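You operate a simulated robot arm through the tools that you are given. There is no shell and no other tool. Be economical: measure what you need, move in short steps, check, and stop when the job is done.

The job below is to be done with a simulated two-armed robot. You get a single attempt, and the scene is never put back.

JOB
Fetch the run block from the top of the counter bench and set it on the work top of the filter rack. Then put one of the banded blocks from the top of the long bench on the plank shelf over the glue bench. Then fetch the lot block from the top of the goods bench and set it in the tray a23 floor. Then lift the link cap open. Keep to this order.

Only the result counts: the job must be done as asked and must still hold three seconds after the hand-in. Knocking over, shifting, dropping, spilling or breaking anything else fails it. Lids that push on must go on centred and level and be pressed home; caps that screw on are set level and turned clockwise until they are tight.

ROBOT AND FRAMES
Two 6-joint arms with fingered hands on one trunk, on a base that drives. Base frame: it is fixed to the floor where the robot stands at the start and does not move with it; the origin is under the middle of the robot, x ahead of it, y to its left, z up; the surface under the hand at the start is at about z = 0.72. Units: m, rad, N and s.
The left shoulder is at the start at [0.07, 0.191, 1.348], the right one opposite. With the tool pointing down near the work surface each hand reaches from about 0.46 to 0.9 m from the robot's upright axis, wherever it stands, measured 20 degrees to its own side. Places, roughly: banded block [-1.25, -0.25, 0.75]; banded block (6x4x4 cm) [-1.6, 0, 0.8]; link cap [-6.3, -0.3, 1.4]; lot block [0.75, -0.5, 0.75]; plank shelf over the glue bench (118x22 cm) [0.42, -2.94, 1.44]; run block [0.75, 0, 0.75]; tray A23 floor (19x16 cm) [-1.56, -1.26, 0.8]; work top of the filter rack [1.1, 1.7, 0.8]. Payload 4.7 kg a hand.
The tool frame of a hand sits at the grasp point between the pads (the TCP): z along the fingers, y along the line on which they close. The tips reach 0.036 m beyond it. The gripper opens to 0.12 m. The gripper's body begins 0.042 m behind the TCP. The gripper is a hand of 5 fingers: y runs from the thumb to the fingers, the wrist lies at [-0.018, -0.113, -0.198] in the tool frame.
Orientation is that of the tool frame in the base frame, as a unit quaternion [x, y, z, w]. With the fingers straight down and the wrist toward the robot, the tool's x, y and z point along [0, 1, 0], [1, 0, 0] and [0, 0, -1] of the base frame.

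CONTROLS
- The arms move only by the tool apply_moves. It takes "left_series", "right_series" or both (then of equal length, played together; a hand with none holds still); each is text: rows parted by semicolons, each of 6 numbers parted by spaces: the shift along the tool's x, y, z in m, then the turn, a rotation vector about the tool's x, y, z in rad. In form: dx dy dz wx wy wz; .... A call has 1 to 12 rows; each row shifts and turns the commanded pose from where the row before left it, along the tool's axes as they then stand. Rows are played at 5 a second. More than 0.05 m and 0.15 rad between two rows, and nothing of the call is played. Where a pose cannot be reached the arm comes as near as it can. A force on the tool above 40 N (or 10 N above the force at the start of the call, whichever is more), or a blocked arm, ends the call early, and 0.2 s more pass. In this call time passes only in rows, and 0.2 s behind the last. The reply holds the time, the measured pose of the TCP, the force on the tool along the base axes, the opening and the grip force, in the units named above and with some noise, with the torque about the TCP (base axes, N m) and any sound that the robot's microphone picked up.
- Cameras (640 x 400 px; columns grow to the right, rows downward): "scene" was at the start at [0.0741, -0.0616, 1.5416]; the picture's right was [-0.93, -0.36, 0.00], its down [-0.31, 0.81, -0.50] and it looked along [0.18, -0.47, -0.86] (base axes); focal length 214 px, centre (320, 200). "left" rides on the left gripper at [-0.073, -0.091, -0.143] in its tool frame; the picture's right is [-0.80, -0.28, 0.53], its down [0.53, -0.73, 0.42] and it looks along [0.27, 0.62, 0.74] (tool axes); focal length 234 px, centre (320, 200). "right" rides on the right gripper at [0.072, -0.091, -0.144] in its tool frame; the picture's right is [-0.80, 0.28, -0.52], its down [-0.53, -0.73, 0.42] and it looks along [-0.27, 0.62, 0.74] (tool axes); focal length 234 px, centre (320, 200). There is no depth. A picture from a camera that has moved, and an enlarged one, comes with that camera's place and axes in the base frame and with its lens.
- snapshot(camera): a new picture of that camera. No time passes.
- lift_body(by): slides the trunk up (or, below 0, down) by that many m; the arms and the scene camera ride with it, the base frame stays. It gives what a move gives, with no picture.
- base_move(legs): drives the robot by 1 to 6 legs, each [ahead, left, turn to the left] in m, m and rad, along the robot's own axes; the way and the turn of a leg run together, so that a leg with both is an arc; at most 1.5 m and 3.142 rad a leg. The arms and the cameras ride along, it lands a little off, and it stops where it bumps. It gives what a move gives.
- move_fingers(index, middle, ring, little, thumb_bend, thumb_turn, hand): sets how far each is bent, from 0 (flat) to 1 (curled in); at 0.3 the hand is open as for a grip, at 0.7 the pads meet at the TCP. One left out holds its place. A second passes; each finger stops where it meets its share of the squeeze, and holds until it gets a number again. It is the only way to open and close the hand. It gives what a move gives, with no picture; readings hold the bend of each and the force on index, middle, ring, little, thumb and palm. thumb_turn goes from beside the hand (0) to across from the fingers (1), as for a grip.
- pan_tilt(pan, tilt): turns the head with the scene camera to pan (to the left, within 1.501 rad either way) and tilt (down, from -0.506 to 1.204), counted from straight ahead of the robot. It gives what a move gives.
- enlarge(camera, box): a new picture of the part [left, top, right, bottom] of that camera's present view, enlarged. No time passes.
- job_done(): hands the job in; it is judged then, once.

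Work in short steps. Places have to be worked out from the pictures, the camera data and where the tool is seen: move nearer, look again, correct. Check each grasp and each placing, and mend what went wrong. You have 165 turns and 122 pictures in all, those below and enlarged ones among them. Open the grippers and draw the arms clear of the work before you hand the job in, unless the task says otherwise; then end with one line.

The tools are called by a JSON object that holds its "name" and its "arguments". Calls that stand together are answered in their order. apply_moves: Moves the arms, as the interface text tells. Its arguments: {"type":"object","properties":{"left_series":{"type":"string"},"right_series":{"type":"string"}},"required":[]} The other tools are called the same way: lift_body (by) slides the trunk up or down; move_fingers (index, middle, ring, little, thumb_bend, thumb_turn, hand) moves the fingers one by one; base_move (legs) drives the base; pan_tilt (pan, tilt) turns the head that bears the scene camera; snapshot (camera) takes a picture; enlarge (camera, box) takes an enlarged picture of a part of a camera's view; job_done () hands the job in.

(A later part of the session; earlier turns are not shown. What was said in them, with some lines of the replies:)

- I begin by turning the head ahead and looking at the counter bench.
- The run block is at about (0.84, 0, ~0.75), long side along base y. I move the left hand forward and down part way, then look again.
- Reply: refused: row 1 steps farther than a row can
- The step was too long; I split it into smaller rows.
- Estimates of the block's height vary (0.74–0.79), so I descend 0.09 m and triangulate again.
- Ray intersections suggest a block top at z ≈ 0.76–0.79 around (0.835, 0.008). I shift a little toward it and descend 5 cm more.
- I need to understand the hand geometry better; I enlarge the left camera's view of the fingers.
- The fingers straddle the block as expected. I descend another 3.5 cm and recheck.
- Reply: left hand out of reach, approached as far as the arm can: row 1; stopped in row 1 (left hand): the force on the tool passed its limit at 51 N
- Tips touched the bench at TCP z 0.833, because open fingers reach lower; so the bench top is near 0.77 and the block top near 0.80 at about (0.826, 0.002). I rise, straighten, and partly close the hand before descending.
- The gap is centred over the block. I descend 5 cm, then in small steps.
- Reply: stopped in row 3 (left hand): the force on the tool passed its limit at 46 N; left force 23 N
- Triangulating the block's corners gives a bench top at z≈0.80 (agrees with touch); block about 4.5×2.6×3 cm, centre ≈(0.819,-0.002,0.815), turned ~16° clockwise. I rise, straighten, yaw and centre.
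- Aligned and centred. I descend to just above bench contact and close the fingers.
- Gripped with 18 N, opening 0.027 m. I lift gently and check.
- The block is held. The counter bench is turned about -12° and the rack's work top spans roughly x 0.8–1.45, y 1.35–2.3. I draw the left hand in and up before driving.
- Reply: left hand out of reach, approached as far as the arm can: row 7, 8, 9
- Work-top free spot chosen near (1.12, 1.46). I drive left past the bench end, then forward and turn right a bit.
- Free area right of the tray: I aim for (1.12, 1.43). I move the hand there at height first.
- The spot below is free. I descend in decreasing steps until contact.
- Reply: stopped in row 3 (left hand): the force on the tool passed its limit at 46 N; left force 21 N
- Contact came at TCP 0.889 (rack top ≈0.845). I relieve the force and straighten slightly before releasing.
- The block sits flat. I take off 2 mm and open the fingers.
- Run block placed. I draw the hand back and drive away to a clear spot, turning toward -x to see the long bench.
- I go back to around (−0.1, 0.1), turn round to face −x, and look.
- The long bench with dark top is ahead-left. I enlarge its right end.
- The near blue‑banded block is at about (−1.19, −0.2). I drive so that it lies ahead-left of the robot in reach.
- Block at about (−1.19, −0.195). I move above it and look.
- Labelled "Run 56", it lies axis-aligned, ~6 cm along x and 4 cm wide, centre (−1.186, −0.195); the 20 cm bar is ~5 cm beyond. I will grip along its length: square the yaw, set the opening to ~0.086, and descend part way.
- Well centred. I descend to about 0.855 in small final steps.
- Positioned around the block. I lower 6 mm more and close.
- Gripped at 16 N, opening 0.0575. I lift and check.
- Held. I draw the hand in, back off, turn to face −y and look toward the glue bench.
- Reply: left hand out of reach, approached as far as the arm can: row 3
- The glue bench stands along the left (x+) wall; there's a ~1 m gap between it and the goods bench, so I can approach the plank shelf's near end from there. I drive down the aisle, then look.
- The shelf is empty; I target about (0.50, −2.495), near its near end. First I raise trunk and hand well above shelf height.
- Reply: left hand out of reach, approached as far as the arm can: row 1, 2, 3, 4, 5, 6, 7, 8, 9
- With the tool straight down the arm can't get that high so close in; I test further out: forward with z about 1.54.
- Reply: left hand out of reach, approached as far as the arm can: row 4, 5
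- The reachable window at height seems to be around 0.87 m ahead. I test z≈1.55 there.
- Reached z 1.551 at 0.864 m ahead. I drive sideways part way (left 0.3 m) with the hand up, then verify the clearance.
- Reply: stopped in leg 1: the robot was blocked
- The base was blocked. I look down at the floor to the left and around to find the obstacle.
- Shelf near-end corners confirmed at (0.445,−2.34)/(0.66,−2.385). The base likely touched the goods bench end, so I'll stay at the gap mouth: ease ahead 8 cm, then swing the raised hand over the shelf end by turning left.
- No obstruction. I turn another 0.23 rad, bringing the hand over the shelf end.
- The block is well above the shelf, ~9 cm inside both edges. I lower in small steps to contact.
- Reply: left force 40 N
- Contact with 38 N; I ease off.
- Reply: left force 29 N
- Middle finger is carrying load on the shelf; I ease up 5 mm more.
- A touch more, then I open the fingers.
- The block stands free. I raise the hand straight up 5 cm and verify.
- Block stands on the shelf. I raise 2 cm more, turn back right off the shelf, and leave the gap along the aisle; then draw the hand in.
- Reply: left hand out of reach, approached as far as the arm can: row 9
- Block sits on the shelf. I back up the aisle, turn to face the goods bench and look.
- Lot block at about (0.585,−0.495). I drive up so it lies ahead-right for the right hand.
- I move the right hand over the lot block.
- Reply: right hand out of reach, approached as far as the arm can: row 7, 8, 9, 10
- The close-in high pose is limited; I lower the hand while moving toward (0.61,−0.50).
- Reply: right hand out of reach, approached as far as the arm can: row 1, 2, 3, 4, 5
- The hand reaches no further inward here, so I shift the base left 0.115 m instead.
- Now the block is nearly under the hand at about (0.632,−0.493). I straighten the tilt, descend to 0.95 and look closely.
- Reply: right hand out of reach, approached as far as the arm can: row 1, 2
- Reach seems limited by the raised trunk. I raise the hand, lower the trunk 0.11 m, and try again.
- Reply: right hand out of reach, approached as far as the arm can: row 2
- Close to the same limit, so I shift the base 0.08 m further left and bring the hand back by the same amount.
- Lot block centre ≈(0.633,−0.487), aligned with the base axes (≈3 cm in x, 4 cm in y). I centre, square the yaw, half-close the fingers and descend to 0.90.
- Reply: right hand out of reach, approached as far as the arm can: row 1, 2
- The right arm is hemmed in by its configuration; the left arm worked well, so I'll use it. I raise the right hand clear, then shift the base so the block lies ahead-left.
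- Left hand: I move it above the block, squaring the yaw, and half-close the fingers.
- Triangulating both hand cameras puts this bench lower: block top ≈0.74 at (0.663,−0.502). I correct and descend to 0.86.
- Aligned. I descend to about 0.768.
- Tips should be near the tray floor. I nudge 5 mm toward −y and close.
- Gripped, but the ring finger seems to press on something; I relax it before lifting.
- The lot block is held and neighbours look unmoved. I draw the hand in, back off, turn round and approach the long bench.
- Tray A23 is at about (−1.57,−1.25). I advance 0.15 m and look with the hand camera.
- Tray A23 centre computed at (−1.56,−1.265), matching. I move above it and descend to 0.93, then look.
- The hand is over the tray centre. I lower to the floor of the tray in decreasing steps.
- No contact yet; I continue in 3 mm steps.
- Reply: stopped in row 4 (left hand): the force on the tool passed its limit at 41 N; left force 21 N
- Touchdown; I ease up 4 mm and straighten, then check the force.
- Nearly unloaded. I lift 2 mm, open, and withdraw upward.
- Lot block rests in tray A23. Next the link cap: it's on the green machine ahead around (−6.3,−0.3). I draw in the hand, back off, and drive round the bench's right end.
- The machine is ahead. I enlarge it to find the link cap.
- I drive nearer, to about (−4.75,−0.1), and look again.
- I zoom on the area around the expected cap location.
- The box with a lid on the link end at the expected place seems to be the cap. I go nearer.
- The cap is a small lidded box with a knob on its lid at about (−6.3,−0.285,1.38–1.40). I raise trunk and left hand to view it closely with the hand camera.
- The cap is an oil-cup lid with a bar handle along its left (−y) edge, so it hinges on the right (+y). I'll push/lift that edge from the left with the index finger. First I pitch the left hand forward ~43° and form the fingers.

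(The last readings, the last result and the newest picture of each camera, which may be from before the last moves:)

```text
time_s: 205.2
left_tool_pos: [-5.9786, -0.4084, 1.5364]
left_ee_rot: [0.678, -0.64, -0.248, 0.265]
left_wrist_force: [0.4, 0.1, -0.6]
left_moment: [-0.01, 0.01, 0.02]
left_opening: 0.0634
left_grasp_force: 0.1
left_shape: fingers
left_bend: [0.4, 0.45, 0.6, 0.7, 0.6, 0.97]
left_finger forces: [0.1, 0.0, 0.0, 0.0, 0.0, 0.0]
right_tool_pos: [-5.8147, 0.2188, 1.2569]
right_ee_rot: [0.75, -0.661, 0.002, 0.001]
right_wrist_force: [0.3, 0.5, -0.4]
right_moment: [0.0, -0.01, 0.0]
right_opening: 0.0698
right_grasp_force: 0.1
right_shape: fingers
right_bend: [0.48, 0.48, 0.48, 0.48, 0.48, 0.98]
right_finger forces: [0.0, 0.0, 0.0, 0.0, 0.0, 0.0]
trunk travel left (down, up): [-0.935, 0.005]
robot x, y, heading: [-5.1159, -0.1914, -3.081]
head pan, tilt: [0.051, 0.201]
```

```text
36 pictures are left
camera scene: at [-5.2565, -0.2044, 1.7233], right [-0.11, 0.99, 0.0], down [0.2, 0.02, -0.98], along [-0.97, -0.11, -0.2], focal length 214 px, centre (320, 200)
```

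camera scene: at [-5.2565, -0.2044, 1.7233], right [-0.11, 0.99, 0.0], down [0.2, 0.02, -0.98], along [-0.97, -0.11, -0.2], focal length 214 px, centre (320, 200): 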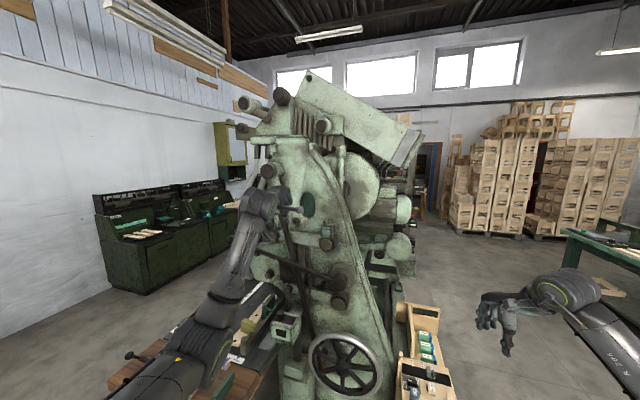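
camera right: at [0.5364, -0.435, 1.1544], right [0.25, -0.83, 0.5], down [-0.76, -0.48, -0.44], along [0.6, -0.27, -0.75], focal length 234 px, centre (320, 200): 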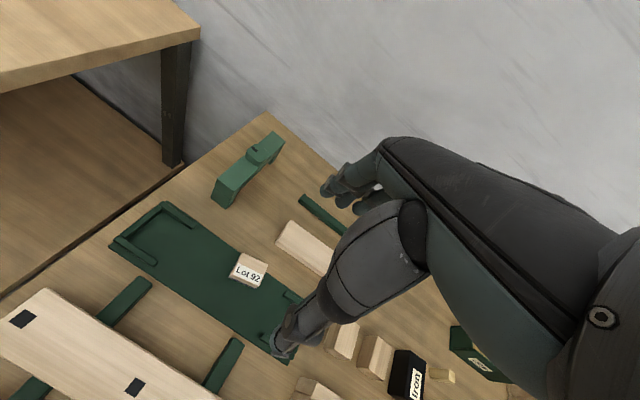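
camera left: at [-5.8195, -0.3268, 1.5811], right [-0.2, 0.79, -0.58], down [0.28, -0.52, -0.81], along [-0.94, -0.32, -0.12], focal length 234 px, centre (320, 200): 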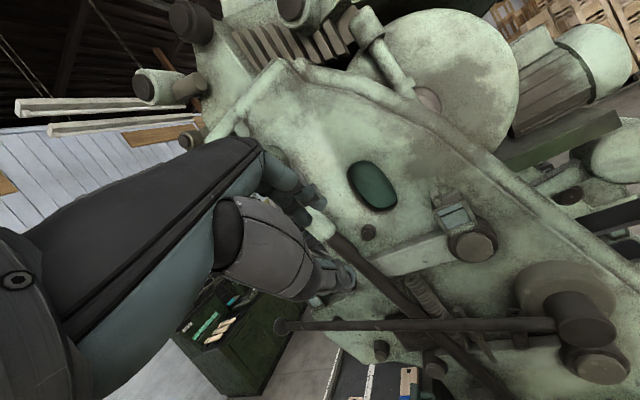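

I shift the hand 5 cm to the right (away from the lever rod), then drive ahead 0.2 m.

{"name": "apply_moves", "arguments": {"left_series": "-0.04 0 0 0 0 0;-0.015 0 0 0 0 0"}}

{"name": "base_move", "arguments": {"legs": [[0.17, 0, 0]]}}

{"name": "snapshot", "arguments": {"camera": "left"}}

{"name": "enlarge", "arguments": {"camera": "scene", "box": [250, 150, 370, 270]}}

```text
time_s: 205.8
left_tool_pos: [-5.9834, -0.3507, 1.5382]
left_ee_rot: [0.677, -0.641, -0.248, 0.265]
left_wrist_force: [0.7, -0.1, 0.4]
left_moment: [0.0, -0.02, -0.04]
left_opening: 0.0635
left_grasp_force: 0.1
left_shape: fingers
left_bend: [0.4, 0.45, 0.6, 0.7, 0.6, 0.98]
left_finger forces: [0.0, 0.1, 0.1, 0.1, 0.0, 0.0]
right_tool_pos: [-5.8149, 0.22, 1.2581]
right_ee_rot: [0.75, -0.662, 0.002, 0.001]
right_wrist_force: [0.7, 0.1, -0.6]
right_moment: [-0.02, 0.01, 0.03]
right_opening: 0.0693
right_grasp_force: 0.0
right_shape: fingers
right_bend: [0.48, 0.48, 0.48, 0.48, 0.48, 0.98]
right_finger forces: [0.0, 0.0, 0.1, 0.1, 0.0, 0.0]
trunk travel left (down, up): [-0.935, 0.005]
robot x, y, heading: [-5.1131, -0.1954, -3.083]
head pan, tilt: [0.051, 0.201]
```

```text
time_s: 207.3
left_tool_pos: [-6.1432, -0.3623, 1.5407]
left_ee_rot: [0.677, -0.64, -0.249, 0.265]
left_wrist_force: [-0.1, 1.0, -0.1]
left_moment: [0.0, 0.01, 0.01]
left_opening: 0.0635
left_grasp_force: 0.0
left_shape: fingers
left_bend: [0.4, 0.45, 0.6, 0.7, 0.6, 0.98]
left_finger forces: [0.1, 0.1, 0.0, 0.0, 0.0, 0.0]
right_tool_pos: [-5.9773, 0.2097, 1.2594]
right_ee_rot: [0.749, -0.662, 0.001, 0.002]
right_wrist_force: [0.9, 0.1, -0.1]
right_moment: [0.02, 0.03, -0.03]
right_opening: 0.0697
right_grasp_force: 0.1
right_shape: fingers
right_bend: [0.48, 0.48, 0.48, 0.48, 0.48, 0.98]
right_finger forces: [0.0, 0.0, 0.0, 0.0, 0.1, 0.0]
trunk travel left (down, up): [-0.935, 0.005]
robot x, y, heading: [-5.2799, -0.2037, -3.082]
head pan, tilt: [0.051, 0.201]
```

```text
35 pictures are left
camera left: at [-5.9839, -0.2806, 1.5833], right [-0.2, 0.79, -0.58], down [0.28, -0.52, -0.81], along [-0.94, -0.32, -0.12], focal length 234 px, centre (320, 200)
```

left: 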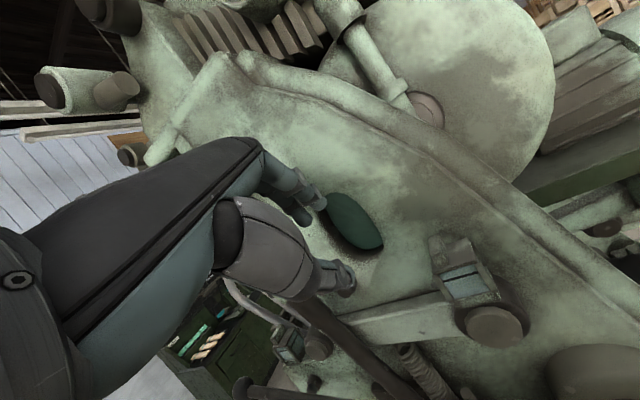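

```text
3.33 times, centred on (310, 210) of scene
camera zoom: at [-5.4177, -0.2141, 1.7238], right [-0.11, 0.99, 0.0], down [0.2, 0.02, -0.98], along [-0.97, -0.11, -0.2], focal length 715 px, centre (353, 167)
```

zoom: 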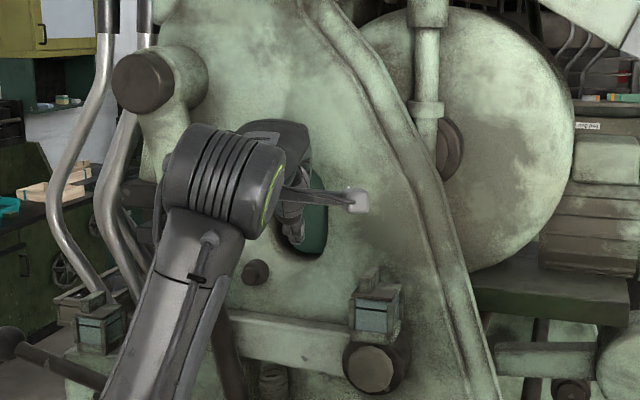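

The handle is at about (−6.27,−0.29,1.405). I lower the hand in front of it (13 cm), keeping to its left.

{"name": "apply_moves", "arguments": {"left_series": "0 -0.023 0.0246 0 0 0;0 -0.023 0.0246 0 0 0;0 -0.023 0.0246 0 0 0;0 -0.023 0.0246 0 0 0"}}

{"name": "snapshot", "arguments": {"camera": "left"}}

{"name": "enlarge", "arguments": {"camera": "scene", "box": [280, 170, 370, 260]}}

```text
time_s: 208.3
left_tool_pos: [-6.1467, -0.3621, 1.4026]
left_ee_rot: [0.677, -0.64, -0.249, 0.265]
left_wrist_force: [-0.2, -0.1, 0.0]
left_moment: [-0.04, -0.04, -0.02]
left_opening: 0.0634
left_grasp_force: 0.0
left_shape: fingers
left_bend: [0.4, 0.45, 0.6, 0.7, 0.6, 0.98]
left_finger forces: [0.0, 0.0, 0.0, 0.0, 0.0, 0.0]
right_tool_pos: [-5.9796, 0.209, 1.2571]
right_ee_rot: [0.75, -0.662, 0.003, 0.001]
right_wrist_force: [0.5, 0.0, 0.5]
right_moment: [0.0, -0.01, -0.02]
right_opening: 0.0693
right_grasp_force: 0.0
right_shape: fingers
right_bend: [0.48, 0.48, 0.48, 0.48, 0.48, 0.98]
right_finger forces: [0.0, 0.1, 0.0, 0.1, 0.0, 0.0]
trunk travel left (down, up): [-0.935, 0.005]
robot x, y, heading: [-5.2838, -0.2063, -3.085]
head pan, tilt: [0.051, 0.201]
```

```text
33 pictures are left
camera left: at [-5.9866, -0.2819, 1.4454], right [-0.2, 0.79, -0.58], down [0.28, -0.52, -0.81], along [-0.94, -0.32, -0.12], focal length 234 px, centre (320, 200)
```

left: 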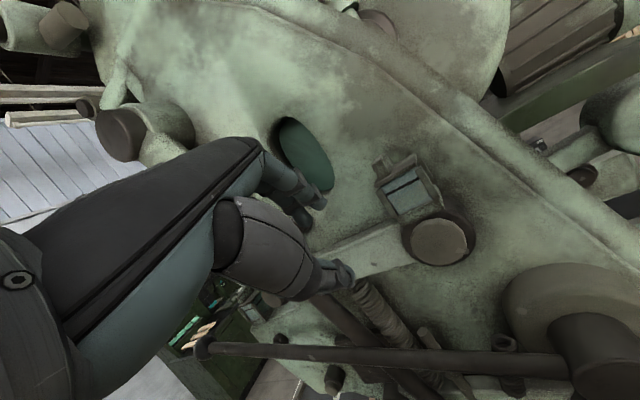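

```text
4.44 times, centred on (325, 215) of scene
camera zoom: at [-5.4232, -0.2143, 1.7233], right [-0.11, 0.99, 0.0], down [0.2, 0.02, -0.98], along [-0.97, -0.11, -0.2], focal length 953 px, centre (298, 133)
```

zoom: 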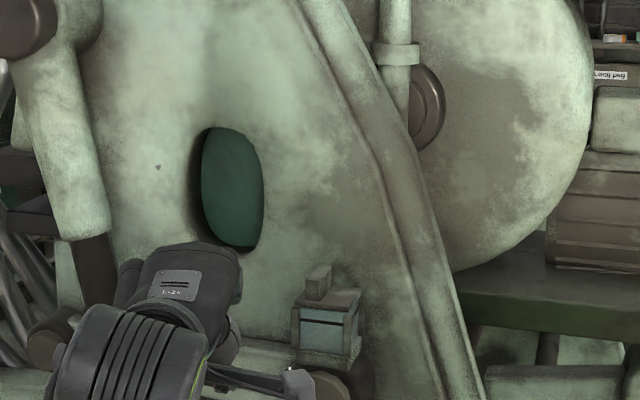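

I advance the index tip alongside the handle's left: forward 8 cm and down 1.4 cm.

{"name": "apply_moves", "arguments": {"left_series": "0 0.0165 0.0215 0 0 0;0 0.0165 0.0215 0 0 0;0 0.0165 0.0215 0 0 0"}}

{"name": "enlarge", "arguments": {"camera": "left", "box": [240, 100, 480, 300]}}

{"name": "enlarge", "arguments": {"camera": "scene", "box": [280, 170, 370, 260]}}

```text
time_s: 209.1
left_tool_pos: [-6.2274, -0.3673, 1.3897]
left_ee_rot: [0.678, -0.639, -0.248, 0.266]
left_wrist_force: [-0.9, 0.0, 0.1]
left_moment: [0.0, -0.04, 0.02]
left_opening: 0.0635
left_grasp_force: 0.1
left_shape: fingers
left_bend: [0.4, 0.45, 0.6, 0.7, 0.6, 0.98]
left_finger forces: [0.0, 0.0, 0.0, 0.0, 0.1, 0.0]
right_tool_pos: [-5.9802, 0.2102, 1.2572]
right_ee_rot: [0.749, -0.662, 0.002, 0.001]
right_wrist_force: [0.0, -0.3, 0.2]
right_moment: [-0.03, -0.02, -0.02]
right_opening: 0.0694
right_grasp_force: 0.0
right_shape: fingers
right_bend: [0.48, 0.48, 0.48, 0.48, 0.48, 0.98]
right_finger forces: [0.0, 0.0, 0.0, 0.0, 0.1, 0.1]
trunk travel left (down, up): [-0.935, 0.005]
robot x, y, heading: [-5.281, -0.2016, -3.08]
head pan, tilt: [0.051, 0.201]
```

```text
2.00 times, centred on (360, 200) of left
camera zoom: at [-6.0675, -0.2859, 1.4329], right [-0.2, 0.79, -0.58], down [0.28, -0.52, -0.81], along [-0.94, -0.32, -0.12], focal length 468 px, centre (240, 200)
```

zoom: 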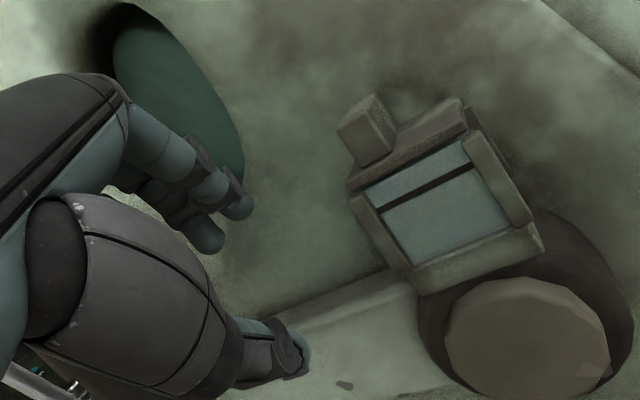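

```text
4.44 times, centred on (325, 215) of scene
camera zoom: at [-5.4225, -0.214, 1.7233], right [-0.11, 0.99, 0.0], down [0.2, 0.02, -0.98], along [-0.97, -0.11, -0.2], focal length 953 px, centre (298, 133)
```

zoom: 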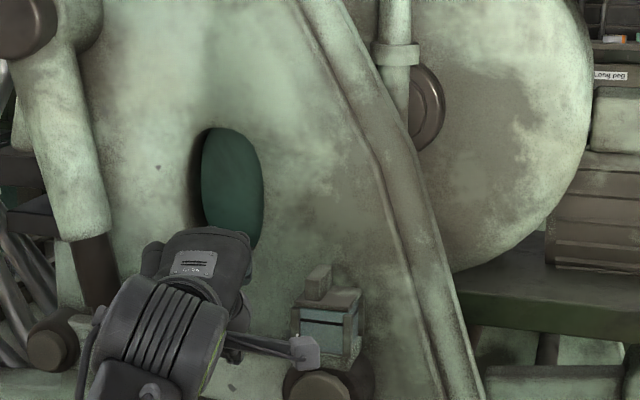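

The index tip is level with the handle and on its left. I push toward +y in small steps, watching the force.

{"name": "apply_moves", "arguments": {"left_series": "-0.02 0 0 0 0 0;-0.015 0 0 0 0 0;-0.01 0 0 0 0 0;-0.008 0 0 0 0 0;-0.008 0 0 0 0 0"}}

{"name": "enlarge", "arguments": {"camera": "left", "box": [240, 100, 480, 300]}}

```text
time_s: 210.3
left_tool_pos: [-6.2289, -0.3099, 1.3895]
left_ee_rot: [0.678, -0.638, -0.249, 0.266]
left_wrist_force: [1.4, -6.4, 2.7]
left_moment: [0.12, 0.18, 0.29]
left_opening: 0.0654
left_grasp_force: 3.3
left_shape: fingers
left_bend: [0.39, 0.45, 0.6, 0.7, 0.6, 0.98]
left_finger forces: [6.2, 0.0, 0.1, 0.0, 0.0, 0.0]
right_tool_pos: [-5.9802, 0.2062, 1.259]
right_ee_rot: [0.75, -0.661, 0.002, 0.0]
right_wrist_force: [0.6, 0.7, -0.4]
right_moment: [0.03, -0.01, 0.01]
right_opening: 0.0694
right_grasp_force: 0.1
right_shape: fingers
right_bend: [0.48, 0.48, 0.48, 0.48, 0.48, 0.98]
right_finger forces: [0.1, 0.0, 0.1, 0.1, 0.0, 0.0]
trunk travel left (down, up): [-0.935, 0.005]
robot x, y, heading: [-5.2774, -0.2015, -3.078]
head pan, tilt: [0.051, 0.201]
```

```text
2.00 times, centred on (360, 200) of left
camera zoom: at [-6.0694, -0.2282, 1.4328], right [-0.2, 0.79, -0.58], down [0.28, -0.52, -0.81], along [-0.94, -0.32, -0.12], focal length 468 px, centre (240, 200)
```

zoom: 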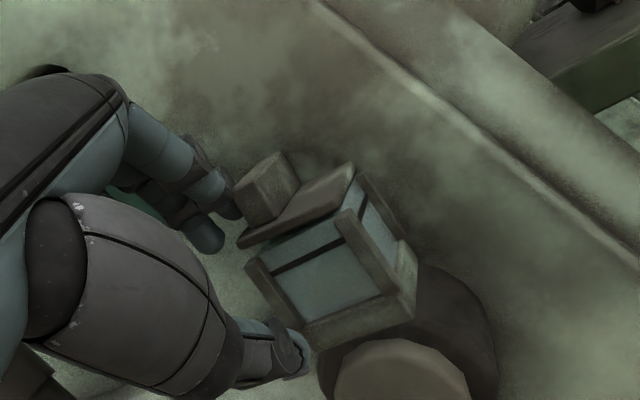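

The lid has started to open (left edge rising, ~6 N). I continue along the arc: right and up.

{"name": "apply_moves", "arguments": {"left_series": "-0.006 0.0055 -0.0058 0 0 0;-0.006 0.0055 -0.0058 0 0 0;-0.007 0.0065 -0.0069 0 0 0;-0.008 0.006 -0.0065 0 0 0"}}

{"name": "enlarge", "arguments": {"camera": "left", "box": [240, 100, 480, 300]}}

```text
time_s: 211.3
left_tool_pos: [-6.2318, -0.2764, 1.4242]
left_ee_rot: [0.678, -0.64, -0.247, 0.265]
left_wrist_force: [0.2, -0.2, -0.4]
left_moment: [0.0, 0.0, 0.08]
left_opening: 0.064
left_grasp_force: 0.9
left_shape: fingers
left_bend: [0.4, 0.45, 0.6, 0.7, 0.6, 0.98]
left_finger forces: [0.0, 0.5, 0.0, 0.0, 0.1, 0.0]
right_tool_pos: [-5.9805, 0.2109, 1.2566]
right_ee_rot: [0.75, -0.662, 0.002, 0.001]
right_wrist_force: [0.1, -0.3, -0.3]
right_moment: [-0.01, 0.0, 0.01]
right_opening: 0.0695
right_grasp_force: 0.1
right_shape: fingers
right_bend: [0.48, 0.48, 0.48, 0.48, 0.48, 0.98]
right_finger forces: [0.0, 0.1, 0.0, 0.0, 0.0, 0.0]
trunk travel left (down, up): [-0.935, 0.005]
robot x, y, heading: [-5.282, -0.2039, -3.081]
head pan, tilt: [0.051, 0.201]
```

```text
2.00 times, centred on (360, 200) of left
camera zoom: at [-6.0719, -0.1958, 1.4668], right [-0.19, 0.79, -0.58], down [0.28, -0.52, -0.81], along [-0.94, -0.32, -0.12], focal length 468 px, centre (240, 200)
```

zoom: 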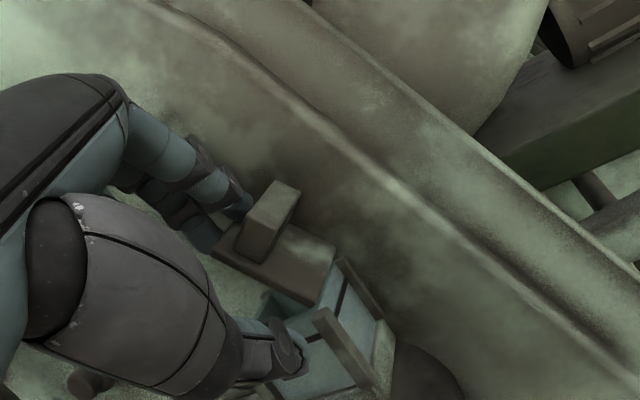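

The lid is lifting well with little force. I carry on right and up along the arc.

{"name": "apply_moves", "arguments": {"left_series": "-0.007 0.006 -0.0065 0 0 0;-0.008 0.006 -0.006 0 0 0;-0.01 0.0041 -0.0044 0 0 0;-0.01 0.003 -0.003 0 0 0"}}

{"name": "enlarge", "arguments": {"camera": "left", "box": [240, 100, 480, 300]}}

{"name": "enlarge", "arguments": {"camera": "scene", "box": [280, 170, 370, 260]}}

```text
time_s: 212.3
left_tool_pos: [-6.2349, -0.2429, 1.4499]
left_ee_rot: [0.677, -0.64, -0.248, 0.265]
left_wrist_force: [0.2, 0.1, 0.2]
left_moment: [-0.01, 0.0, 0.02]
left_opening: 0.0639
left_grasp_force: 0.1
left_shape: fingers
left_bend: [0.4, 0.45, 0.6, 0.7, 0.6, 0.98]
left_finger forces: [0.0, 0.0, 0.0, 0.0, 0.0, 0.0]
right_tool_pos: [-5.9803, 0.2098, 1.2574]
right_ee_rot: [0.75, -0.662, 0.002, 0.0]
right_wrist_force: [0.3, -0.1, -0.9]
right_moment: [-0.01, -0.01, 0.0]
right_opening: 0.0697
right_grasp_force: 0.0
right_shape: fingers
right_bend: [0.48, 0.48, 0.48, 0.48, 0.48, 0.98]
right_finger forces: [0.0, 0.0, 0.1, 0.0, 0.1, 0.1]
trunk travel left (down, up): [-0.935, 0.005]
robot x, y, heading: [-5.2787, -0.2034, -3.086]
head pan, tilt: [0.051, 0.201]
```

```text
2.00 times, centred on (360, 200) of left
camera zoom: at [-6.0759, -0.1623, 1.4931], right [-0.2, 0.79, -0.58], down [0.28, -0.52, -0.81], along [-0.94, -0.32, -0.12], focal length 468 px, centre (240, 200)
```

zoom: 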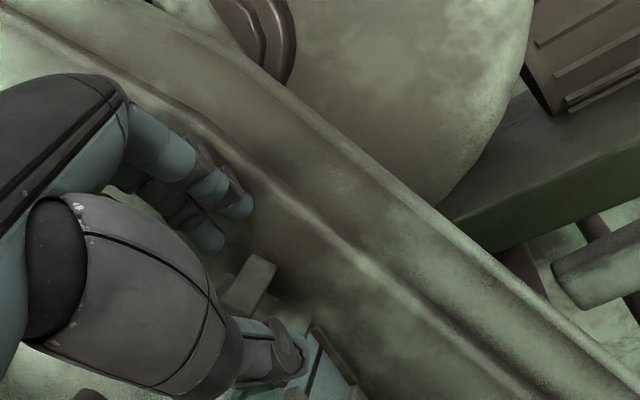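

```text
4.44 times, centred on (325, 215) of scene
camera zoom: at [-5.4223, -0.2132, 1.7233], right [-0.11, 0.99, 0.0], down [0.2, 0.02, -0.98], along [-0.97, -0.11, -0.2], focal length 953 px, centre (298, 133)
```

zoom: 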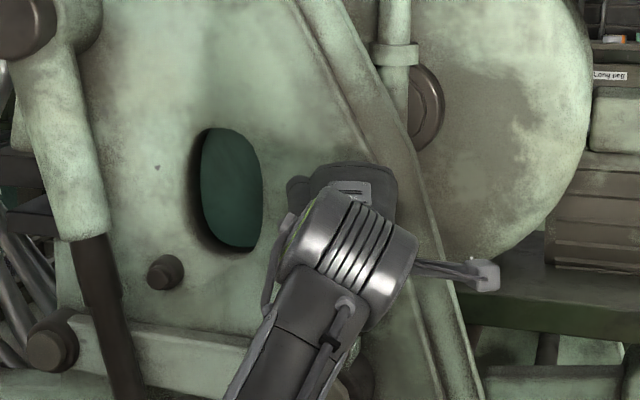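

Contact was lost — the finger rode over the handle. I move the hand back left to see the lid's state.

{"name": "apply_moves", "arguments": {"left_series": "0.0 0.007 -0.0073 0 0 0;0.04 0 0 0 0 0;0.04 0 0 0 0 0;0.03 0 0 0 0 0"}}

{"name": "enlarge", "arguments": {"camera": "left", "box": [240, 100, 480, 300]}}

{"name": "enlarge", "arguments": {"camera": "scene", "box": [290, 190, 350, 250]}}

```text
time_s: 213.3
left_tool_pos: [-6.2291, -0.3552, 1.4599]
left_ee_rot: [0.677, -0.64, -0.248, 0.265]
left_wrist_force: [0.4, -0.3, -0.4]
left_moment: [-0.01, 0.01, 0.02]
left_opening: 0.0636
left_grasp_force: 0.0
left_shape: fingers
left_bend: [0.4, 0.45, 0.6, 0.7, 0.6, 0.98]
left_finger forces: [0.0, 0.1, 0.0, 0.0, 0.0, 0.0]
right_tool_pos: [-5.979, 0.2083, 1.2581]
right_ee_rot: [0.749, -0.663, 0.002, 0.0]
right_wrist_force: [-0.9, -1.1, -0.4]
right_moment: [0.02, -0.01, -0.02]
right_opening: 0.0693
right_grasp_force: 0.1
right_shape: fingers
right_bend: [0.48, 0.48, 0.48, 0.48, 0.48, 0.98]
right_finger forces: [0.0, 0.1, 0.1, 0.1, 0.0, 0.0]
trunk travel left (down, up): [-0.935, 0.005]
robot x, y, heading: [-5.2774, -0.2003, -3.088]
head pan, tilt: [0.051, 0.201]
```

```text
2.00 times, centred on (360, 200) of left
camera zoom: at [-6.0687, -0.2733, 1.5035], right [-0.2, 0.79, -0.58], down [0.28, -0.52, -0.81], along [-0.94, -0.32, -0.12], focal length 468 px, centre (240, 200)
```

zoom: 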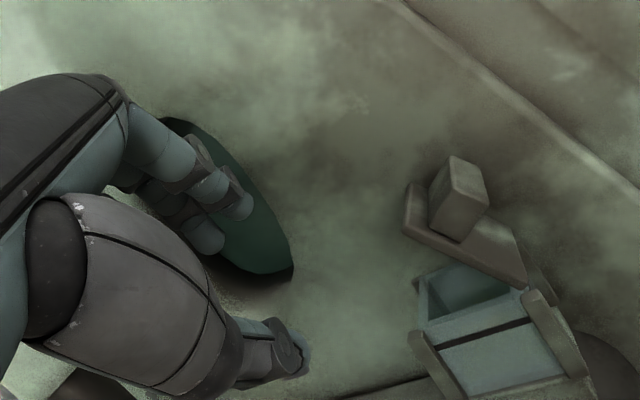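

```text
6.67 times, centred on (320, 220) of scene
camera zoom: at [-5.4221, -0.215, 1.7233], right [-0.11, 0.99, 0.0], down [0.2, 0.02, -0.98], along [-0.97, -0.11, -0.2], focal length 1430 px, centre (320, 67)
```

zoom: 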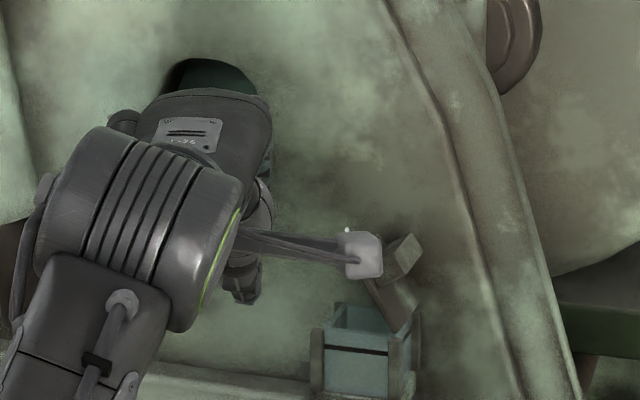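

The lid stays put at ~50° open (friction hinge, right side). I'll open it further: straighten the index, set the height just above the cup's rim, and push the lid to +y again.

{"name": "move_fingers", "arguments": {"hand": "left", "index": 0.3, "middle": 0.6, "thumb_bend": 0.7}}

{"name": "apply_moves", "arguments": {"left_series": "0 -0.0225 0.0117 0 0 0;0 -0.0225 0.0117 0 0 0;-0.03 0 0 0 0 0;-0.015 0 0 0 0 0"}}

{"name": "enlarge", "arguments": {"camera": "left", "box": [240, 100, 480, 300]}}

```text
time_s: 214.3
left_tool_pos: [-6.2284, -0.3532, 1.4605]
left_ee_rot: [0.678, -0.64, -0.248, 0.265]
left_wrist_force: [-0.4, 0.9, -1.1]
left_moment: [-0.01, -0.04, 0.02]
left_opening: 0.064
left_grasp_force: 0.1
left_shape: fingers
left_bend: [0.3, 0.6, 0.6, 0.7, 0.7, 0.98]
left_finger forces: [0.0, 0.0, 0.0, 0.0, 0.0, 0.0]
right_tool_pos: [-5.9796, 0.2089, 1.2564]
right_ee_rot: [0.75, -0.662, 0.001, 0.001]
right_wrist_force: [0.0, 0.3, 0.8]
right_moment: [0.01, 0.0, -0.03]
right_opening: 0.0692
right_grasp_force: 0.0
right_shape: fingers
right_bend: [0.48, 0.48, 0.48, 0.48, 0.48, 0.98]
right_finger forces: [0.0, 0.0, 0.0, 0.1, 0.0, 0.0]
trunk travel left (down, up): [-0.935, 0.005]
robot x, y, heading: [-5.2761, -0.2048, -3.078]
head pan, tilt: [0.051, 0.201]
```

```text
time_s: 215.3
left_tool_pos: [-6.2129, -0.3046, 1.4135]
left_ee_rot: [0.678, -0.64, -0.247, 0.265]
left_wrist_force: [0.2, 0.0, 0.6]
left_moment: [-0.02, 0.0, 0.0]
left_opening: 0.0636
left_grasp_force: 0.0
left_shape: fingers
left_bend: [0.3, 0.6, 0.6, 0.7, 0.7, 0.98]
left_finger forces: [0.0, 0.0, 0.1, 0.0, 0.0, 0.1]
right_tool_pos: [-5.9803, 0.2105, 1.2568]
right_ee_rot: [0.749, -0.663, 0.002, 0.0]
right_wrist_force: [-0.7, -0.3, 0.9]
right_moment: [-0.03, 0.0, 0.03]
right_opening: 0.0696
right_grasp_force: 0.1
right_shape: fingers
right_bend: [0.48, 0.48, 0.48, 0.48, 0.48, 0.98]
right_finger forces: [0.1, 0.0, 0.0, 0.0, 0.1, 0.0]
trunk travel left (down, up): [-0.935, 0.005]
robot x, y, heading: [-5.278, -0.1993, -3.079]
head pan, tilt: [0.051, 0.201]
```

```text
2.00 times, centred on (360, 200) of left
camera zoom: at [-6.0533, -0.2243, 1.4562], right [-0.2, 0.79, -0.58], down [0.28, -0.52, -0.81], along [-0.94, -0.32, -0.12], focal length 468 px, centre (240, 200)
```

zoom: 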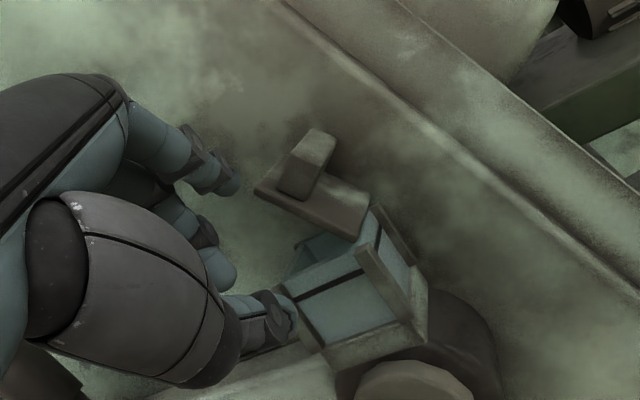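

The thumb would crowd the cup in this pose, so I move left, and pitch the hand back toward vertical so the index hangs down beside the lid, with the thumb opened toward me.

{"name": "apply_moves", "arguments": {"left_series": "0.03 0 0 0 0 0;0 0.0103 -0.011 0.14 0 0;0 0 0 0.14 0 0;0 0 0 0.14 0 0;0 0 0 0.13 0 0"}}

{"name": "move_fingers", "arguments": {"hand": "left", "thumb_bend": 0.4}}

{"name": "enlarge", "arguments": {"camera": "left", "box": [220, 60, 500, 300]}}

```text
time_s: 216.5
left_tool_pos: [-6.212, -0.3375, 1.4287]
left_ee_rot: [0.724, -0.683, -0.064, 0.07]
left_wrist_force: [-0.5, 0.0, 0.4]
left_moment: [0.0, 0.0, -0.01]
left_opening: 0.064
left_grasp_force: 0.1
left_shape: fingers
left_bend: [0.3, 0.6, 0.6, 0.7, 0.7, 0.98]
left_finger forces: [0.0, 0.0, 0.0, 0.0, 0.0, 0.1]
right_tool_pos: [-5.981, 0.2097, 1.2575]
right_ee_rot: [0.75, -0.662, 0.001, 0.0]
right_wrist_force: [-0.6, 0.2, 0.7]
right_moment: [-0.03, 0.03, -0.01]
right_opening: 0.0693
right_grasp_force: 0.1
right_shape: fingers
right_bend: [0.48, 0.48, 0.48, 0.48, 0.48, 0.98]
right_finger forces: [0.0, 0.0, 0.0, 0.0, 0.0, 0.0]
trunk travel left (down, up): [-0.935, 0.005]
robot x, y, heading: [-5.2737, -0.2021, -3.082]
head pan, tilt: [0.051, 0.201]
```

```text
time_s: 217.5
left_tool_pos: [-6.2112, -0.3368, 1.428]
left_ee_rot: [0.724, -0.683, -0.065, 0.07]
left_wrist_force: [0.5, 0.3, 0.1]
left_moment: [0.0, 0.02, 0.0]
left_opening: 0.1073
left_grasp_force: 0.0
left_shape: fingers
left_bend: [0.3, 0.6, 0.6, 0.7, 0.4, 0.98]
left_finger forces: [0.1, 0.0, 0.0, 0.0, 0.1, 0.0]
right_tool_pos: [-5.9798, 0.2103, 1.2575]
right_ee_rot: [0.749, -0.662, 0.002, 0.0]
right_wrist_force: [0.4, 0.5, -1.5]
right_moment: [0.02, 0.02, 0.01]
right_opening: 0.0697
right_grasp_force: 0.1
right_shape: fingers
right_bend: [0.48, 0.48, 0.48, 0.48, 0.48, 0.98]
right_finger forces: [0.1, 0.0, 0.0, 0.0, 0.1, 0.1]
trunk travel left (down, up): [-0.935, 0.005]
robot x, y, heading: [-5.2814, -0.2025, -3.083]
head pan, tilt: [0.051, 0.201]
```

```text
1.67 times, centred on (360, 180) of left
camera zoom: at [-6.0998, -0.259, 1.5505], right [0.13, 0.81, -0.57], down [0.67, -0.5, -0.56], along [-0.73, -0.31, -0.6], focal length 390 px, centre (253, 233)
```

zoom: 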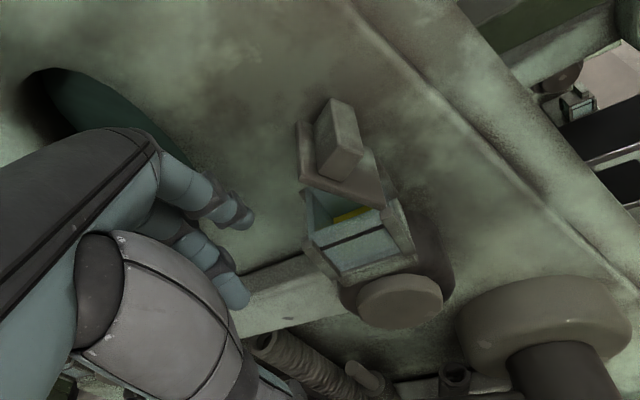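

The index now hangs level with the lid's free edge. I push toward +y in small steps.

{"name": "apply_moves", "arguments": {"left_series": "-0.02 -0.002 0.01 0 0 0;-0.015 0 0 0 0 0;-0.01 0 0 0 0 0;-0.01 0 0 0 0 0;-0.01 0 0 0 0 0;-0.008 0 0 0 0 0"}}

{"name": "enlarge", "arguments": {"camera": "left", "box": [220, 60, 500, 300]}}

```text
time_s: 218.9
left_tool_pos: [-6.2154, -0.2651, 1.4184]
left_ee_rot: [0.724, -0.683, -0.065, 0.071]
left_wrist_force: [-0.4, 0.0, -0.6]
left_moment: [0.02, -0.03, 0.0]
left_opening: 0.1077
left_grasp_force: 0.1
left_shape: fingers
left_bend: [0.3, 0.6, 0.6, 0.7, 0.4, 0.98]
left_finger forces: [0.1, 0.0, 0.0, 0.0, 0.0, 0.0]
right_tool_pos: [-5.9792, 0.2098, 1.2578]
right_ee_rot: [0.75, -0.662, 0.001, 0.0]
right_wrist_force: [-1.2, 0.7, 0.0]
right_moment: [0.02, 0.0, 0.0]
right_opening: 0.0697
right_grasp_force: 0.1
right_shape: fingers
right_bend: [0.48, 0.48, 0.48, 0.48, 0.48, 0.98]
right_finger forces: [0.0, 0.0, 0.0, 0.0, 0.0, 0.0]
trunk travel left (down, up): [-0.935, 0.005]
robot x, y, heading: [-5.2763, -0.1999, -3.079]
head pan, tilt: [0.051, 0.201]
```

```text
1.67 times, centred on (360, 180) of left
camera zoom: at [-6.1033, -0.1864, 1.5419], right [0.13, 0.81, -0.57], down [0.67, -0.5, -0.56], along [-0.73, -0.31, -0.6], focal length 390 px, centre (253, 233)
```

zoom: 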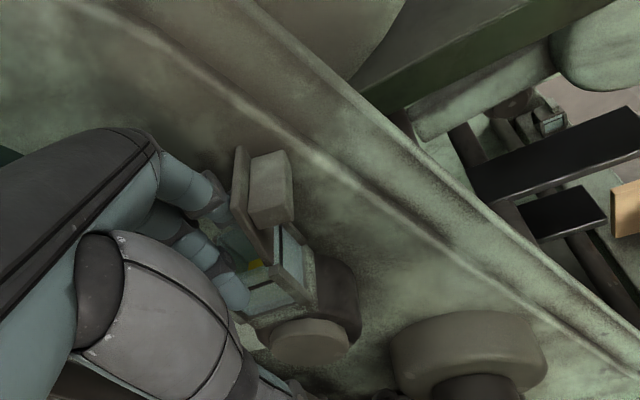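

The lid is rising further with the finger behind it. I continue 2.5 cm.

{"name": "apply_moves", "arguments": {"left_series": "-0.009 0 0 0 0 0;-0.008 0 0 0 0 0;-0.008 0 0 0 0 0"}}

{"name": "enlarge", "arguments": {"camera": "left", "box": [220, 60, 500, 300]}}

```text
time_s: 219.7
left_tool_pos: [-6.218, -0.249, 1.4169]
left_ee_rot: [0.726, -0.681, -0.065, 0.07]
left_wrist_force: [1.9, -19.3, 0.0]
left_moment: [0.0, -0.01, 1.09]
left_opening: 0.1075
left_grasp_force: 8.5
left_shape: fingers
left_bend: [0.3, 0.6, 0.6, 0.7, 0.4, 0.98]
left_finger forces: [17.4, 0.0, 0.0, 0.0, 0.0, 0.0]
right_tool_pos: [-5.98, 0.2044, 1.2596]
right_ee_rot: [0.751, -0.661, 0.0, -0.001]
right_wrist_force: [-0.2, 0.6, -0.3]
right_moment: [0.01, 0.01, -0.01]
right_opening: 0.0696
right_grasp_force: 0.0
right_shape: fingers
right_bend: [0.48, 0.48, 0.48, 0.48, 0.48, 0.98]
right_finger forces: [0.0, 0.1, 0.0, 0.1, 0.0, 0.0]
trunk travel left (down, up): [-0.935, 0.005]
robot x, y, heading: [-5.2789, -0.2026, -3.081]
head pan, tilt: [0.051, 0.201]
```

```text
1.67 times, centred on (360, 180) of left
camera zoom: at [-6.1056, -0.1701, 1.5409], right [0.12, 0.81, -0.57], down [0.67, -0.49, -0.56], along [-0.73, -0.31, -0.6], focal length 390 px, centre (253, 233)
```

zoom: 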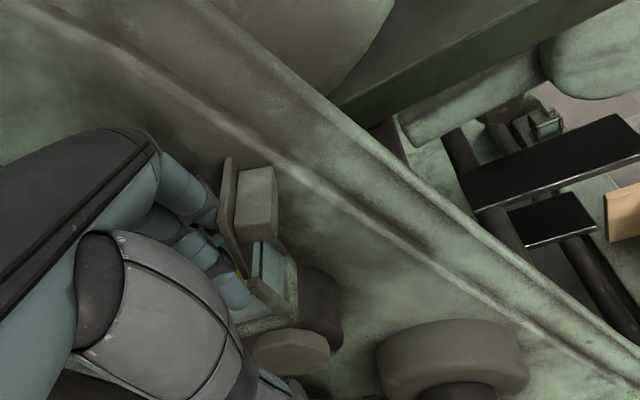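

19 N suggests the lid has reached its stop. I back off left and away, and check from both cameras.

{"name": "apply_moves", "arguments": {"left_series": "0.03 0 0 0 0 0;0.045 0 0 0 0 0;0.02 0 -0.03 0 0 0;0 0 -0.045 0 0 0"}}

{"name": "enlarge", "arguments": {"camera": "left", "box": [280, 100, 480, 300]}}

{"name": "enlarge", "arguments": {"camera": "scene", "box": [290, 190, 350, 250]}}

```text
time_s: 220.7
left_tool_pos: [-6.1959, -0.3287, 1.4934]
left_ee_rot: [0.724, -0.683, -0.064, 0.073]
left_wrist_force: [0.0, 0.3, -0.1]
left_moment: [-0.04, 0.04, 0.0]
left_opening: 0.1077
left_grasp_force: 0.1
left_shape: fingers
left_bend: [0.3, 0.6, 0.6, 0.7, 0.4, 0.98]
left_finger forces: [0.0, 0.0, 0.0, 0.1, 0.0, 0.0]
right_tool_pos: [-5.9789, 0.2122, 1.2582]
right_ee_rot: [0.749, -0.662, 0.002, 0.001]
right_wrist_force: [0.8, 0.6, -1.3]
right_moment: [-0.05, -0.04, -0.01]
right_opening: 0.0696
right_grasp_force: 0.1
right_shape: fingers
right_bend: [0.48, 0.48, 0.48, 0.48, 0.48, 0.98]
right_finger forces: [0.0, 0.1, 0.1, 0.0, 0.1, 0.0]
trunk travel left (down, up): [-0.935, 0.005]
robot x, y, heading: [-5.2798, -0.2057, -3.086]
head pan, tilt: [0.051, 0.201]
```

```text
2.00 times, centred on (380, 200) of left
camera zoom: at [-6.0836, -0.2508, 1.616], right [0.13, 0.81, -0.57], down [0.67, -0.5, -0.55], along [-0.73, -0.31, -0.6], focal length 468 px, centre (200, 200)
```

zoom: 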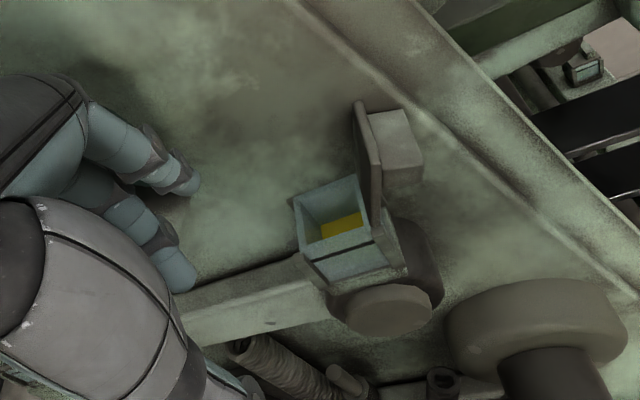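

```text
6.67 times, centred on (320, 220) of scene
camera zoom: at [-5.4202, -0.2106, 1.7234], right [-0.11, 0.99, 0.0], down [0.2, 0.02, -0.98], along [-0.97, -0.11, -0.2], focal length 1430 px, centre (320, 67)
```

zoom: 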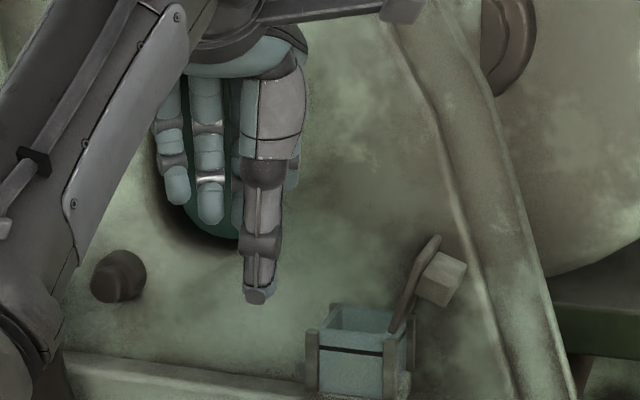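

The lid stands open past vertical, resting at its stop. I withdraw the hand and back the base away, opening both hands.

{"name": "apply_moves", "arguments": {"left_series": "0 -0.03 -0.02 0 0 0;0 -0.045 0 0 0 0"}}

{"name": "base_move", "arguments": {"legs": [[-0.5, 0, 0]]}}

{"name": "move_fingers", "arguments": {"hand": "left", "index": 0.3, "middle": 0.3, "ring": 0.3, "little": 0.3, "thumb_bend": 0.3}}

{"name": "move_fingers", "arguments": {"hand": "right", "index": 0.3, "middle": 0.3, "ring": 0.3, "little": 0.3, "thumb_bend": 0.3}}

{"name": "enlarge", "arguments": {"camera": "scene", "box": [280, 160, 360, 240]}}

```text
time_s: 221.3
left_tool_pos: [-6.1156, -0.3285, 1.4968]
left_ee_rot: [0.724, -0.683, -0.065, 0.072]
left_wrist_force: [0.8, 0.1, 0.6]
left_moment: [0.0, 0.0, 0.0]
left_opening: 0.1079
left_grasp_force: 0.1
left_shape: fingers
left_bend: [0.3, 0.6, 0.6, 0.7, 0.4, 0.98]
left_finger forces: [0.1, 0.0, 0.1, 0.0, 0.0, 0.0]
right_tool_pos: [-5.9791, 0.2094, 1.2581]
right_ee_rot: [0.75, -0.662, 0.001, 0.001]
right_wrist_force: [-0.4, 0.6, 0.0]
right_moment: [-0.01, 0.03, 0.0]
right_opening: 0.0696
right_grasp_force: 0.0
right_shape: fingers
right_bend: [0.48, 0.48, 0.48, 0.48, 0.48, 0.98]
right_finger forces: [0.0, 0.0, 0.1, 0.1, 0.0, 0.0]
trunk travel left (down, up): [-0.935, 0.005]
robot x, y, heading: [-5.2757, -0.2044, -3.083]
head pan, tilt: [0.051, 0.201]
```

```text
time_s: 224.2
left_tool_pos: [-5.6226, -0.3034, 1.494]
left_ee_rot: [0.726, -0.681, -0.064, 0.071]
left_wrist_force: [-0.8, -0.2, -0.6]
left_moment: [0.01, 0.01, 0.0]
left_opening: 0.1079
left_grasp_force: 0.0
left_shape: fingers
left_bend: [0.3, 0.6, 0.6, 0.7, 0.4, 0.98]
left_finger forces: [0.1, 0.0, 0.0, 0.1, 0.0, 0.1]
right_tool_pos: [-5.4874, 0.2353, 1.2571]
right_ee_rot: [0.752, -0.659, 0.002, 0.0]
right_wrist_force: [-1.5, -0.6, -0.5]
right_moment: [0.02, -0.01, -0.03]
right_opening: 0.0696
right_grasp_force: 0.0
right_shape: fingers
right_bend: [0.48, 0.48, 0.48, 0.48, 0.48, 0.98]
right_finger forces: [0.0, 0.0, 0.0, 0.0, 0.0, 0.1]
trunk travel left (down, up): [-0.935, 0.005]
robot x, y, heading: [-4.7847, -0.1715, -3.075]
head pan, tilt: [0.051, 0.201]
```

```text
time_s: 225.2
left_tool_pos: [-5.6193, -0.3039, 1.4963]
left_ee_rot: [0.726, -0.681, -0.065, 0.071]
left_wrist_force: [-0.1, -0.8, 0.1]
left_moment: [0.02, 0.01, -0.01]
left_opening: 0.1222
left_grasp_force: 0.2
left_shape: fingers
left_bend: [0.3, 0.3, 0.3, 0.3, 0.3, 0.98]
left_finger forces: [0.0, 0.0, 0.1, 0.1, 0.0, 0.1]
right_tool_pos: [-5.4847, 0.2354, 1.2579]
right_ee_rot: [0.752, -0.66, 0.002, 0.001]
right_wrist_force: [0.0, 0.6, -0.3]
right_moment: [-0.01, -0.01, 0.01]
right_opening: 0.0691
right_grasp_force: 0.1
right_shape: fingers
right_bend: [0.48, 0.48, 0.48, 0.48, 0.48, 0.98]
right_finger forces: [0.0, 0.0, 0.0, 0.1, 0.1, 0.1]
trunk travel left (down, up): [-0.935, 0.005]
robot x, y, heading: [-4.7849, -0.1729, -3.077]
head pan, tilt: [0.051, 0.201]
```

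```text
time_s: 226.2
left_tool_pos: [-5.6198, -0.3028, 1.4965]
left_ee_rot: [0.726, -0.681, -0.064, 0.072]
left_wrist_force: [-0.8, -0.2, 0.8]
left_moment: [-0.02, 0.02, 0.01]
left_opening: 0.122
left_grasp_force: 0.0
left_shape: fingers
left_bend: [0.3, 0.3, 0.3, 0.3, 0.3, 0.98]
left_finger forces: [0.0, 0.0, 0.0, 0.0, 0.1, 0.0]
right_tool_pos: [-5.4853, 0.2358, 1.2579]
right_ee_rot: [0.752, -0.66, 0.002, 0.001]
right_wrist_force: [0.0, -0.4, 0.1]
right_moment: [-0.02, -0.01, 0.04]
right_opening: 0.1216
right_grasp_force: 0.1
right_shape: fingers
right_bend: [0.3, 0.3, 0.3, 0.3, 0.3, 0.98]
right_finger forces: [0.0, 0.0, 0.1, 0.1, 0.1, 0.1]
trunk travel left (down, up): [-0.935, 0.005]
robot x, y, heading: [-4.7824, -0.1696, -3.078]
head pan, tilt: [0.051, 0.201]
```

```text
5.00 times, centred on (320, 200) of scene
camera zoom: at [-4.9247, -0.1842, 1.7233], right [-0.11, 0.99, 0.0], down [0.2, 0.02, -0.98], along [-0.97, -0.11, -0.2], focal length 1072 px, centre (320, 200)
```

zoom: 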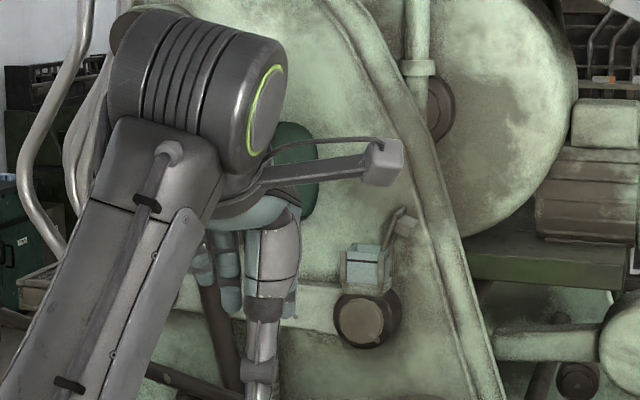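

The lid remains open past vertical, both hands are open and the arms are clear of the work. I hand the job in.

{"name": "job_done", "arguments": {}}

```text
The job is handed in.
```

All four parts were done in the order asked, and the job is handed in: run block on the filter rack, banded block (Run 56) on the plank shelf, lot block in tray A23, link cap open. The base bumped something, probably the end of the goods bench, in the gap beside the glue bench, and I saw no sign that anything moved.
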